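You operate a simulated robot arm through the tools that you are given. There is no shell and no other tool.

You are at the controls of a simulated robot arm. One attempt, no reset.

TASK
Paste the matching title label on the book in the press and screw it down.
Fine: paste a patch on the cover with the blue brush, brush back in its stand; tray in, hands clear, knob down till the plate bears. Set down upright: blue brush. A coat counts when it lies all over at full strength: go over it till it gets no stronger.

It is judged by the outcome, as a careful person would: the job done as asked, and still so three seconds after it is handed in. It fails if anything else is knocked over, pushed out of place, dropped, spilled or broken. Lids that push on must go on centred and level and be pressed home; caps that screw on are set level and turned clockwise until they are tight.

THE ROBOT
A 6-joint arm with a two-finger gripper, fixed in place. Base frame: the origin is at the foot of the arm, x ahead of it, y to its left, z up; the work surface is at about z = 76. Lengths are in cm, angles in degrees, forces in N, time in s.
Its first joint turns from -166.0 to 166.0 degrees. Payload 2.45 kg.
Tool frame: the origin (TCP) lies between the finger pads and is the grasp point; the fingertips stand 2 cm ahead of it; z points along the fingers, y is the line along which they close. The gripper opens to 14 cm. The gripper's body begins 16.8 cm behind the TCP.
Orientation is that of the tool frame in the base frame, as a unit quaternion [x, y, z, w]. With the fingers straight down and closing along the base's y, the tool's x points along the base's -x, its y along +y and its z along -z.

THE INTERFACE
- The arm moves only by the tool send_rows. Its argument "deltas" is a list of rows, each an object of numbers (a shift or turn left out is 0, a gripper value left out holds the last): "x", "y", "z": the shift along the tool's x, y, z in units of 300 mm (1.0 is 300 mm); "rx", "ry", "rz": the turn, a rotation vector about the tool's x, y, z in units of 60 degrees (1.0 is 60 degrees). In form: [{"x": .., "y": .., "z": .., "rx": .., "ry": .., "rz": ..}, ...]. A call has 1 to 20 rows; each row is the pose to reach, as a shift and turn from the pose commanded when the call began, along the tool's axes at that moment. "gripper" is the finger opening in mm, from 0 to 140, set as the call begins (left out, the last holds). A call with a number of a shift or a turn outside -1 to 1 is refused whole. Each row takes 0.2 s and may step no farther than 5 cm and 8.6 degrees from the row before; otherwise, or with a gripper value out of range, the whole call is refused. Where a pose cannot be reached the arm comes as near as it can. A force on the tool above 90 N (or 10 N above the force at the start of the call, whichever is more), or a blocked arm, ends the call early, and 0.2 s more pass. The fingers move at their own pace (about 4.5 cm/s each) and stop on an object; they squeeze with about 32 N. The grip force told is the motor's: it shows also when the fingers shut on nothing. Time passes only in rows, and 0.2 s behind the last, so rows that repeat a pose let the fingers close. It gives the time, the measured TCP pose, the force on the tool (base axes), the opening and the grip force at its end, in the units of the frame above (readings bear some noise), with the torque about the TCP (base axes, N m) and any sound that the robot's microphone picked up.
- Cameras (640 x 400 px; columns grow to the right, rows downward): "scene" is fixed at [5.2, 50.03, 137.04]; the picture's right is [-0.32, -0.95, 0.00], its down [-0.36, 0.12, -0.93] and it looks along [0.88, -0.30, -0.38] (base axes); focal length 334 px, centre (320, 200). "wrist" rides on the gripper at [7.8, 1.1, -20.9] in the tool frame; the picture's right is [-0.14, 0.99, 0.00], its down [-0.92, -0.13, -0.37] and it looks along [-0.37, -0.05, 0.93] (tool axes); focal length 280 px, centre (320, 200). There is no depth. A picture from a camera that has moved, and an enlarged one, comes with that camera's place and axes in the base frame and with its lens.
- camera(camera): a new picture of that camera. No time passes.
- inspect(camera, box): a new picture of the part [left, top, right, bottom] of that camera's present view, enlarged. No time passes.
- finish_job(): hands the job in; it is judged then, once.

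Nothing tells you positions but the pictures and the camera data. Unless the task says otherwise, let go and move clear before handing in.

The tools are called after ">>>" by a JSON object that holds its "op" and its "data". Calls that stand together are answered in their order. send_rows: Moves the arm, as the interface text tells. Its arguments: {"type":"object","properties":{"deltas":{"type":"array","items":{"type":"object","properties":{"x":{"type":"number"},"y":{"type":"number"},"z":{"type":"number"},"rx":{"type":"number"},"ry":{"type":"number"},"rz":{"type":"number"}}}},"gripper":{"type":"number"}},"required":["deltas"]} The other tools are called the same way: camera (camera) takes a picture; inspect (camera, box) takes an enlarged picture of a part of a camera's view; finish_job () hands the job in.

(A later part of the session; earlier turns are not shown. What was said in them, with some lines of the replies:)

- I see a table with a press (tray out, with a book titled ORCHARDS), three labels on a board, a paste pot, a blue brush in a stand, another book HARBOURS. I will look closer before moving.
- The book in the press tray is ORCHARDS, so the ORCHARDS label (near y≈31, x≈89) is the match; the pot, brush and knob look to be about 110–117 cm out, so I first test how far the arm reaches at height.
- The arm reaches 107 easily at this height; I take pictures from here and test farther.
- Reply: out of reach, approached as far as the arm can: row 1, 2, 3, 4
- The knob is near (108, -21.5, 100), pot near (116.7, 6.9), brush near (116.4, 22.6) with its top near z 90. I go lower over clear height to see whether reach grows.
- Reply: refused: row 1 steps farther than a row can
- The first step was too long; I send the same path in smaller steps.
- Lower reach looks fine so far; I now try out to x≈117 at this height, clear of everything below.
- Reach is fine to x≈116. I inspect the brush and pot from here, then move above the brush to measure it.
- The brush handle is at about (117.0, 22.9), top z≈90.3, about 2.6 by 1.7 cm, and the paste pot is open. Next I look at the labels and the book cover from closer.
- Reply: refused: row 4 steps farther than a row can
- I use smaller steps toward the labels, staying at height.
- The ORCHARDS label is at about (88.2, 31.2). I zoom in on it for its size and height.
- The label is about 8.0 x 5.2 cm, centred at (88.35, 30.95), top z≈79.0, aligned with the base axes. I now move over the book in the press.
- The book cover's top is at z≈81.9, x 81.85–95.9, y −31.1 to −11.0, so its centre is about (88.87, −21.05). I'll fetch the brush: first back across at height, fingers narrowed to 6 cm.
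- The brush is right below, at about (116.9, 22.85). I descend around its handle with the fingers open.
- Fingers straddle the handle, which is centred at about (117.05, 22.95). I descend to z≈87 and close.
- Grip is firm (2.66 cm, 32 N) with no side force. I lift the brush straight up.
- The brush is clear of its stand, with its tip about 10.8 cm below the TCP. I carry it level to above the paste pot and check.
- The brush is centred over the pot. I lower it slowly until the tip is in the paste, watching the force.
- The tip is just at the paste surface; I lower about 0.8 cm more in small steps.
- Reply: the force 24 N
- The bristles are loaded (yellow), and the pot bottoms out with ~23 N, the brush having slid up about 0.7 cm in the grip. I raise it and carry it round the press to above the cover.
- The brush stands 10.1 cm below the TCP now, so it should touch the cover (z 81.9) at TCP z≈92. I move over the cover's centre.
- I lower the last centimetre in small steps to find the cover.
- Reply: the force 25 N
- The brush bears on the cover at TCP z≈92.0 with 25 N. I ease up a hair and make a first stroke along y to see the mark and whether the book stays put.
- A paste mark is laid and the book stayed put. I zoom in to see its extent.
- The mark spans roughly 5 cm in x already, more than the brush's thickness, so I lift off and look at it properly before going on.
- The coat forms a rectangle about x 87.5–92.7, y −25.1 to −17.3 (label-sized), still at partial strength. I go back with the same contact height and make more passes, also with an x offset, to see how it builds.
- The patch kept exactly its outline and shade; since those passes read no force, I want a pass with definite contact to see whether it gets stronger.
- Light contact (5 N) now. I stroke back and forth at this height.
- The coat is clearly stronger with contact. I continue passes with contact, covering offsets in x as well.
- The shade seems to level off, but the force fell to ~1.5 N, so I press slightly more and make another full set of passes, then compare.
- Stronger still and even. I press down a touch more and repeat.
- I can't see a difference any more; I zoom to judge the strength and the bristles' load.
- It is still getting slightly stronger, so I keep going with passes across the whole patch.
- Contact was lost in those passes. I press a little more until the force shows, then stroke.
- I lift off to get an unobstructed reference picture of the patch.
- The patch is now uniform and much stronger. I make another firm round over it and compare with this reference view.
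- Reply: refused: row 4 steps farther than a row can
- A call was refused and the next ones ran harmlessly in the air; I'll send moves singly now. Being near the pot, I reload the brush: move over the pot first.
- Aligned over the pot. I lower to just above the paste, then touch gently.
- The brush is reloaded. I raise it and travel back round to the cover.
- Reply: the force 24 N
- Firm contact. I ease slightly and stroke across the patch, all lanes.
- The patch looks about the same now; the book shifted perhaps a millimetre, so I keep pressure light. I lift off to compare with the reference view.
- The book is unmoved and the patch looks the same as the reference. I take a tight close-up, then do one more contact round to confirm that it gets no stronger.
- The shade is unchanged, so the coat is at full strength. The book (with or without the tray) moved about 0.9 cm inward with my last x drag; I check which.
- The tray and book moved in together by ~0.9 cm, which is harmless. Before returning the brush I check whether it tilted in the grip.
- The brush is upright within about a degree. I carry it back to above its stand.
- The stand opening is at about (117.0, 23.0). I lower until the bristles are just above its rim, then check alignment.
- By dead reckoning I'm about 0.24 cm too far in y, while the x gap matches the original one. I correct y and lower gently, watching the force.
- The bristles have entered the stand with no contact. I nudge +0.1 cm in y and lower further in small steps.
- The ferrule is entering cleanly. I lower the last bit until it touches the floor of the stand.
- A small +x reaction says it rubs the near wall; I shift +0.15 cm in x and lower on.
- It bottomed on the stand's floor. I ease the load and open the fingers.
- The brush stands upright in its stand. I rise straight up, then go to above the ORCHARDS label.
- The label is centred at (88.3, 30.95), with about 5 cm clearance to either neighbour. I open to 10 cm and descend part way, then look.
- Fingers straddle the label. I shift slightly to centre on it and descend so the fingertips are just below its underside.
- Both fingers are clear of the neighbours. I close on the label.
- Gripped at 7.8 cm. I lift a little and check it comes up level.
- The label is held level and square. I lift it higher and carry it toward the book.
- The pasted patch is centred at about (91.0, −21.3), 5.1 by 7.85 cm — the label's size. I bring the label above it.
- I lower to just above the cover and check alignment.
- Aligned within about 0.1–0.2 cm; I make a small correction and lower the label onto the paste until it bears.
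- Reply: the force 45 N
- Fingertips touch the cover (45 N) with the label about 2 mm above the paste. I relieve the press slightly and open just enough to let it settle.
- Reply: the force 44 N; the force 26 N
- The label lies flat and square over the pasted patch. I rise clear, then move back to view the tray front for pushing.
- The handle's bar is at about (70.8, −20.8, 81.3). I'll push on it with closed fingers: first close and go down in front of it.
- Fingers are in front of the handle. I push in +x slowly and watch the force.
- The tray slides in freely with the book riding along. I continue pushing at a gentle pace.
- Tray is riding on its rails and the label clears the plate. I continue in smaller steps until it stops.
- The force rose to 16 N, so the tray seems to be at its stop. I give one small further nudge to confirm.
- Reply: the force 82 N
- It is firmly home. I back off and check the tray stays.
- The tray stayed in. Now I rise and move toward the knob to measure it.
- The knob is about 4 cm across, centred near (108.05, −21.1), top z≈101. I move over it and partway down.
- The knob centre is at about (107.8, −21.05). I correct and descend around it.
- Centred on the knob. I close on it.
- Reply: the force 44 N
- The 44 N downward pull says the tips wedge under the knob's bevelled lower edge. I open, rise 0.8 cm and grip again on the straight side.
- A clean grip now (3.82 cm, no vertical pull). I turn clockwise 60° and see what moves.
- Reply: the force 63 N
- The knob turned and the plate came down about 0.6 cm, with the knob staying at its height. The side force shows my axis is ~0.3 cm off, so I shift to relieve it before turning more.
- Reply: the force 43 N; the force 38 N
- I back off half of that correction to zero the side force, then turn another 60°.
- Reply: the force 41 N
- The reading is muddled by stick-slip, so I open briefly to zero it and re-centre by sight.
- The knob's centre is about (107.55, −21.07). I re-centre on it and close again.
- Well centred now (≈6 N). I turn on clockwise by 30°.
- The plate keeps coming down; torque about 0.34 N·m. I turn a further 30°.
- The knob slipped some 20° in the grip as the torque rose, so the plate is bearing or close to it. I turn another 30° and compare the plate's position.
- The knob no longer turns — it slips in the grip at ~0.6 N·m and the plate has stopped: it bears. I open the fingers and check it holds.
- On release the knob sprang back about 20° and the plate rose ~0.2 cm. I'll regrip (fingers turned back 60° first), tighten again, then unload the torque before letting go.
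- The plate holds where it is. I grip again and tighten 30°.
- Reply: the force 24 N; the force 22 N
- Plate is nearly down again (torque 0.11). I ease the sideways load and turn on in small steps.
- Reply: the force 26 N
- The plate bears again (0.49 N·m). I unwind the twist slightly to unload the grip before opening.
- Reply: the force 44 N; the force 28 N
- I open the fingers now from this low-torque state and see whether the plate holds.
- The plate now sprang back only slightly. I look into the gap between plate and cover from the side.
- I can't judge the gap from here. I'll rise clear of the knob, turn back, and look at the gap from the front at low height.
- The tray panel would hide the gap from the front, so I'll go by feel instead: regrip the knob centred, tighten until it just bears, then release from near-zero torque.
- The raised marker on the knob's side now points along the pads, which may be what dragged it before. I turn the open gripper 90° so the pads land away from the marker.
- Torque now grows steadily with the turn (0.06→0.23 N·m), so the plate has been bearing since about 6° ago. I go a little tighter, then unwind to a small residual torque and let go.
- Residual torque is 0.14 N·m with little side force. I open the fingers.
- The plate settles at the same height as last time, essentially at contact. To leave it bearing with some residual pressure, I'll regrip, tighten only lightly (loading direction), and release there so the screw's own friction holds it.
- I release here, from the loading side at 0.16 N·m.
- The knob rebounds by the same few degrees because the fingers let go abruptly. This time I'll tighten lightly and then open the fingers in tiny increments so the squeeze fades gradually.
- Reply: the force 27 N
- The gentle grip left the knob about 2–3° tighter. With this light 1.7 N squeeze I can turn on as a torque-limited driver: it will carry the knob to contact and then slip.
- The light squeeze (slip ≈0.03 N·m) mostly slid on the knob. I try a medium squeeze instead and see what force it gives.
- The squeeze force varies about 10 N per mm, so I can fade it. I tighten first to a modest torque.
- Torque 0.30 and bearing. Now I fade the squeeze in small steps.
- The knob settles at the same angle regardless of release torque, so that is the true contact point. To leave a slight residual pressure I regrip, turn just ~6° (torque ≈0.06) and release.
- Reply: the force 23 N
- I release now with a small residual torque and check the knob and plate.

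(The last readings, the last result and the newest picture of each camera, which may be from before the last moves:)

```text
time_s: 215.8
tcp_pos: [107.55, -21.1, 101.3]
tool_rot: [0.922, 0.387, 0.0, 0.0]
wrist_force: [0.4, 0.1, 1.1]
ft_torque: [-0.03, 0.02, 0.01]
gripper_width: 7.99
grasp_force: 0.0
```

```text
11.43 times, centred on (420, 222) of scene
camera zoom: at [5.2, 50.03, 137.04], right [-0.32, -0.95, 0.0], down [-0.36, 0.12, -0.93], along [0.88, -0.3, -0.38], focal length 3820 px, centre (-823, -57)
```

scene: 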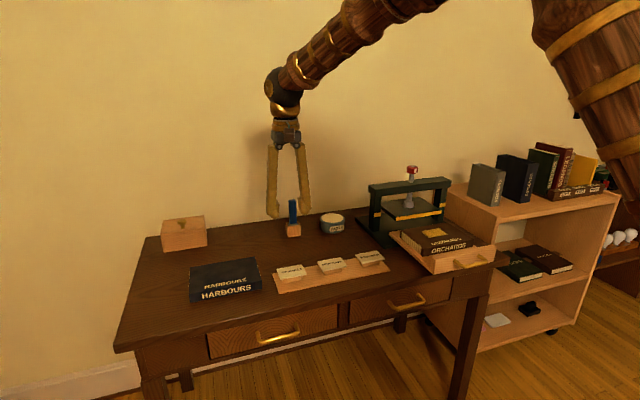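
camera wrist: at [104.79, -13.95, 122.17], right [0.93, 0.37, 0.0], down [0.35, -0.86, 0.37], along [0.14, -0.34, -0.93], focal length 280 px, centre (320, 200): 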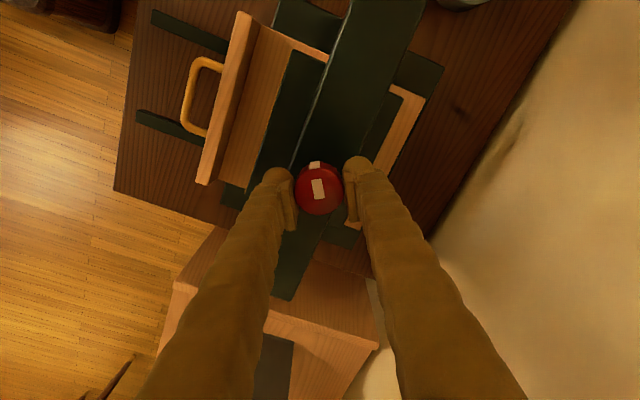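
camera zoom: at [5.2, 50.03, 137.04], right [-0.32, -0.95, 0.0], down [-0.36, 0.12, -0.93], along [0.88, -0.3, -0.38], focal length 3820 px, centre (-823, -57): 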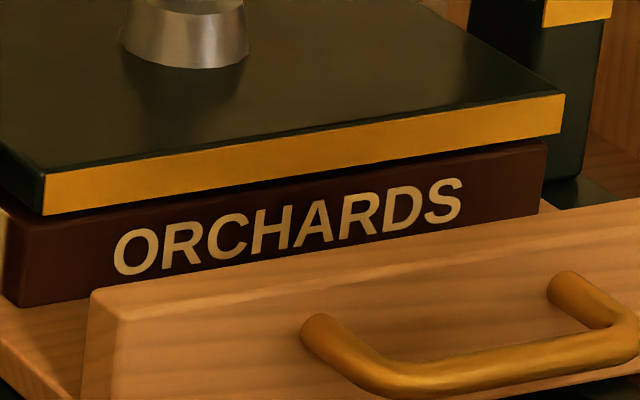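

The plate and knob are at the same contact position and stay there. I rise clear, turn back and retreat, then check the whole scene.

>>> {"op": "send_rows", "data": {"deltas": [{"z": -0.1}, {"z": -0.25}, {"z": -0.4}, {"z": -0.4, "rz": -0.13}, {"z": -0.4, "rz": -0.26}, {"z": -0.4, "rz": -0.39}, {"z": -0.4, "rz": -0.52}, {"z": -0.4, "rz": -0.65}, {"z": -0.4, "rz": -0.78}, {"z": -0.4, "rz": -0.91}, {"z": -0.4, "rz": -1.0}]}}

>>> {"op": "send_rows", "data": {"deltas": [{"rz": -0.13}, {"rz": -0.26}, {"rz": -0.39}, {"rz": -0.52}, {"rz": -0.65}, {"rz": -0.78}, {"rz": -0.91}, {"rz": -1.0}]}}

>>> {"op": "send_rows", "data": {"deltas": [{"x": 0.14}, {"x": 0.28}, {"x": 0.42}, {"x": 0.56}, {"x": 0.7}, {"x": 0.84}, {"x": 0.84}]}}

>>> {"op": "camera", "data": {"camera": "scene"}}

>>> {"op": "camera", "data": {"camera": "wrist"}}

>>> {"op": "inspect", "data": {"camera": "scene", "box": [395, 205, 445, 240]}}

```text
time_s: 218.2
tcp_pos: [107.45, -20.97, 113.31]
tool_rot: [0.604, 0.797, 0.0, 0.0]
wrist_force: [-0.2, 1.4, -0.6]
ft_torque: [0.01, -0.01, 0.01]
gripper_width: 7.97
grasp_force: 0.0
```

```text
time_s: 220.0
tcp_pos: [107.31, -21.08, 113.26]
tool_rot: [0.124, 0.992, 0.0, 0.0]
wrist_force: [0.0, -0.9, 0.0]
ft_torque: [0.0, 0.02, 0.0]
gripper_width: 7.98
grasp_force: 0.0
```

```text
time_s: 221.6
tcp_pos: [82.86, -14.67, 113.56]
tool_rot: [0.125, 0.992, -0.001, 0.001]
wrist_force: [-0.7, -0.4, 0.1]
ft_torque: [0.03, 0.01, 0.0]
gripper_width: 7.99
grasp_force: 0.1
```

```text
taken
```

scene: 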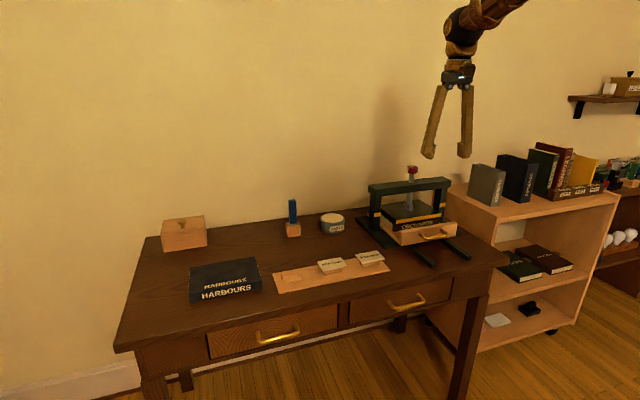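

```text
taken
camera wrist: at [75.46, -11.58, 134.44], right [0.38, 0.93, 0.0], down [0.86, -0.35, 0.37], along [0.34, -0.14, -0.93], focal length 280 px, centre (320, 200)
```

wrist: 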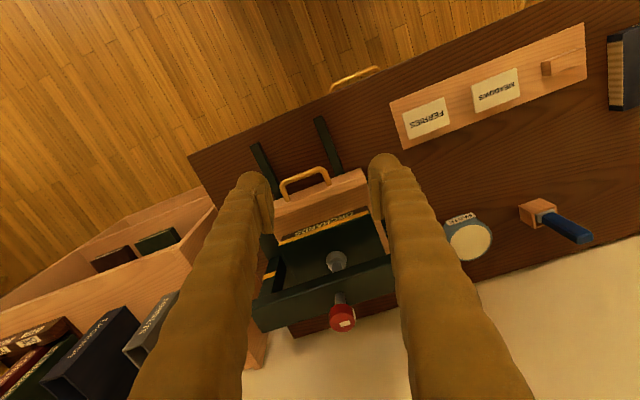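

```text
11.43 times, centred on (420, 222) of scene
camera zoom: at [5.2, 50.03, 137.04], right [-0.32, -0.95, 0.0], down [-0.36, 0.12, -0.93], along [0.88, -0.3, -0.38], focal length 3820 px, centre (-823, -57)
```

zoom: 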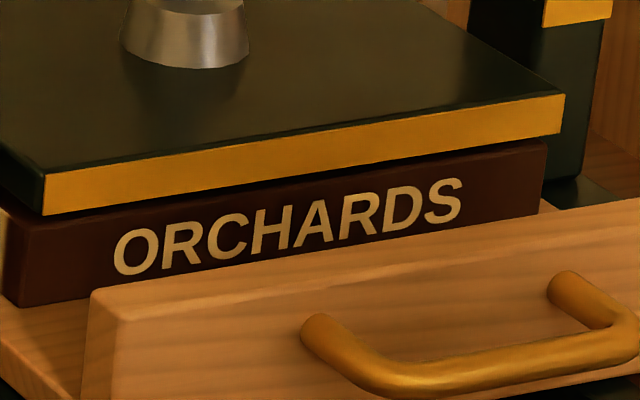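

Everything is in place: the tray is in with the ORCHARDS label pasted under the plate, the knob is down to bearing, the brush stands upright in its stand and the other items are untouched. One last close look at the brush and pot, then I hand in.

>>> {"op": "inspect", "data": {"camera": "scene", "box": [270, 185, 360, 245]}}

>>> {"op": "inspect", "data": {"camera": "scene", "box": [350, 160, 480, 270]}}

```text
6.67 times, centred on (315, 215) of scene
camera zoom: at [5.2, 50.03, 137.04], right [-0.32, -0.95, 0.0], down [-0.36, 0.12, -0.93], along [0.88, -0.3, -0.38], focal length 2228 px, centre (353, 100)
```

zoom: 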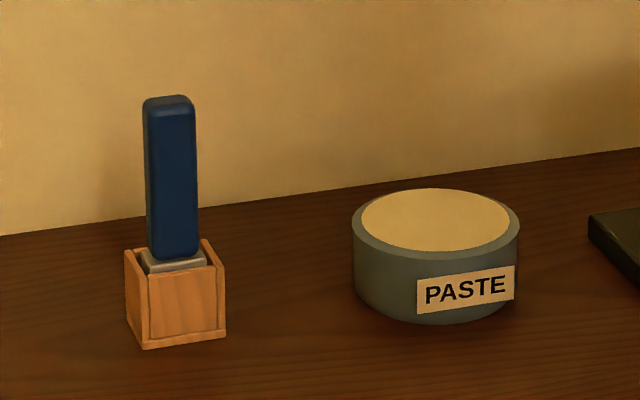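

```text
3.64 times, centred on (415, 215) of scene
camera zoom: at [5.2, 50.03, 137.04], right [-0.32, -0.95, 0.0], down [-0.36, 0.12, -0.93], along [0.88, -0.3, -0.38], focal length 1216 px, centre (-26, 146)
```

zoom: 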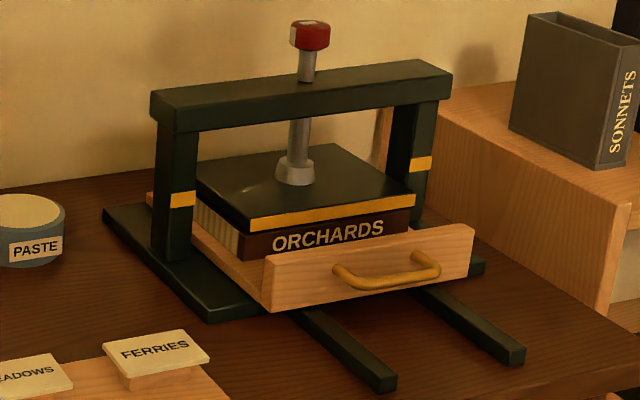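

The brush is upright in its stand, exactly as it stood at the start. The tray is home, the plate bears on the labelled book and the gripper is clear, so I hand in the job.

>>> {"op": "finish_job", "data": {}}

```text
The job is handed in.
```

I pasted the ORCHARDS label on the ORCHARDS book, pushed the tray in and screwed the plate down. I then handed the job in. One point is less certain than the rest: how firmly the plate bears now that the gripper has let go.

- **Paste:** I brushed a label-sized patch on the cover, reloading the brush once. I stopped when another full round made it no stronger.
- **Label:** It lies flat and square over the patch, below the printed title. It dropped about 2 mm onto the paste when I let go.
- **Brush:** The blue brush is back in its stand, upright and at its original height.
- **Tray:** It is pushed in to its stop, and it stayed there when I backed off.
- **Press:** I turned the knob clockwise until it would turn no further and slipped in the grip. Each time I let go, the knob sprang back a few degrees. After the first release, which sprang back further, it always settled at about the same angle. I take that to be the point where the plate just touches the label, but the gap was hidden from the cameras. The plate could be pressing only lightly, or sitting a fraction of a millimetre above the label.

Nothing else was knocked over or moved out of place. While I was brushing, the tray and book slid in together by about 1 cm, which made no difference once the tray was pushed home.
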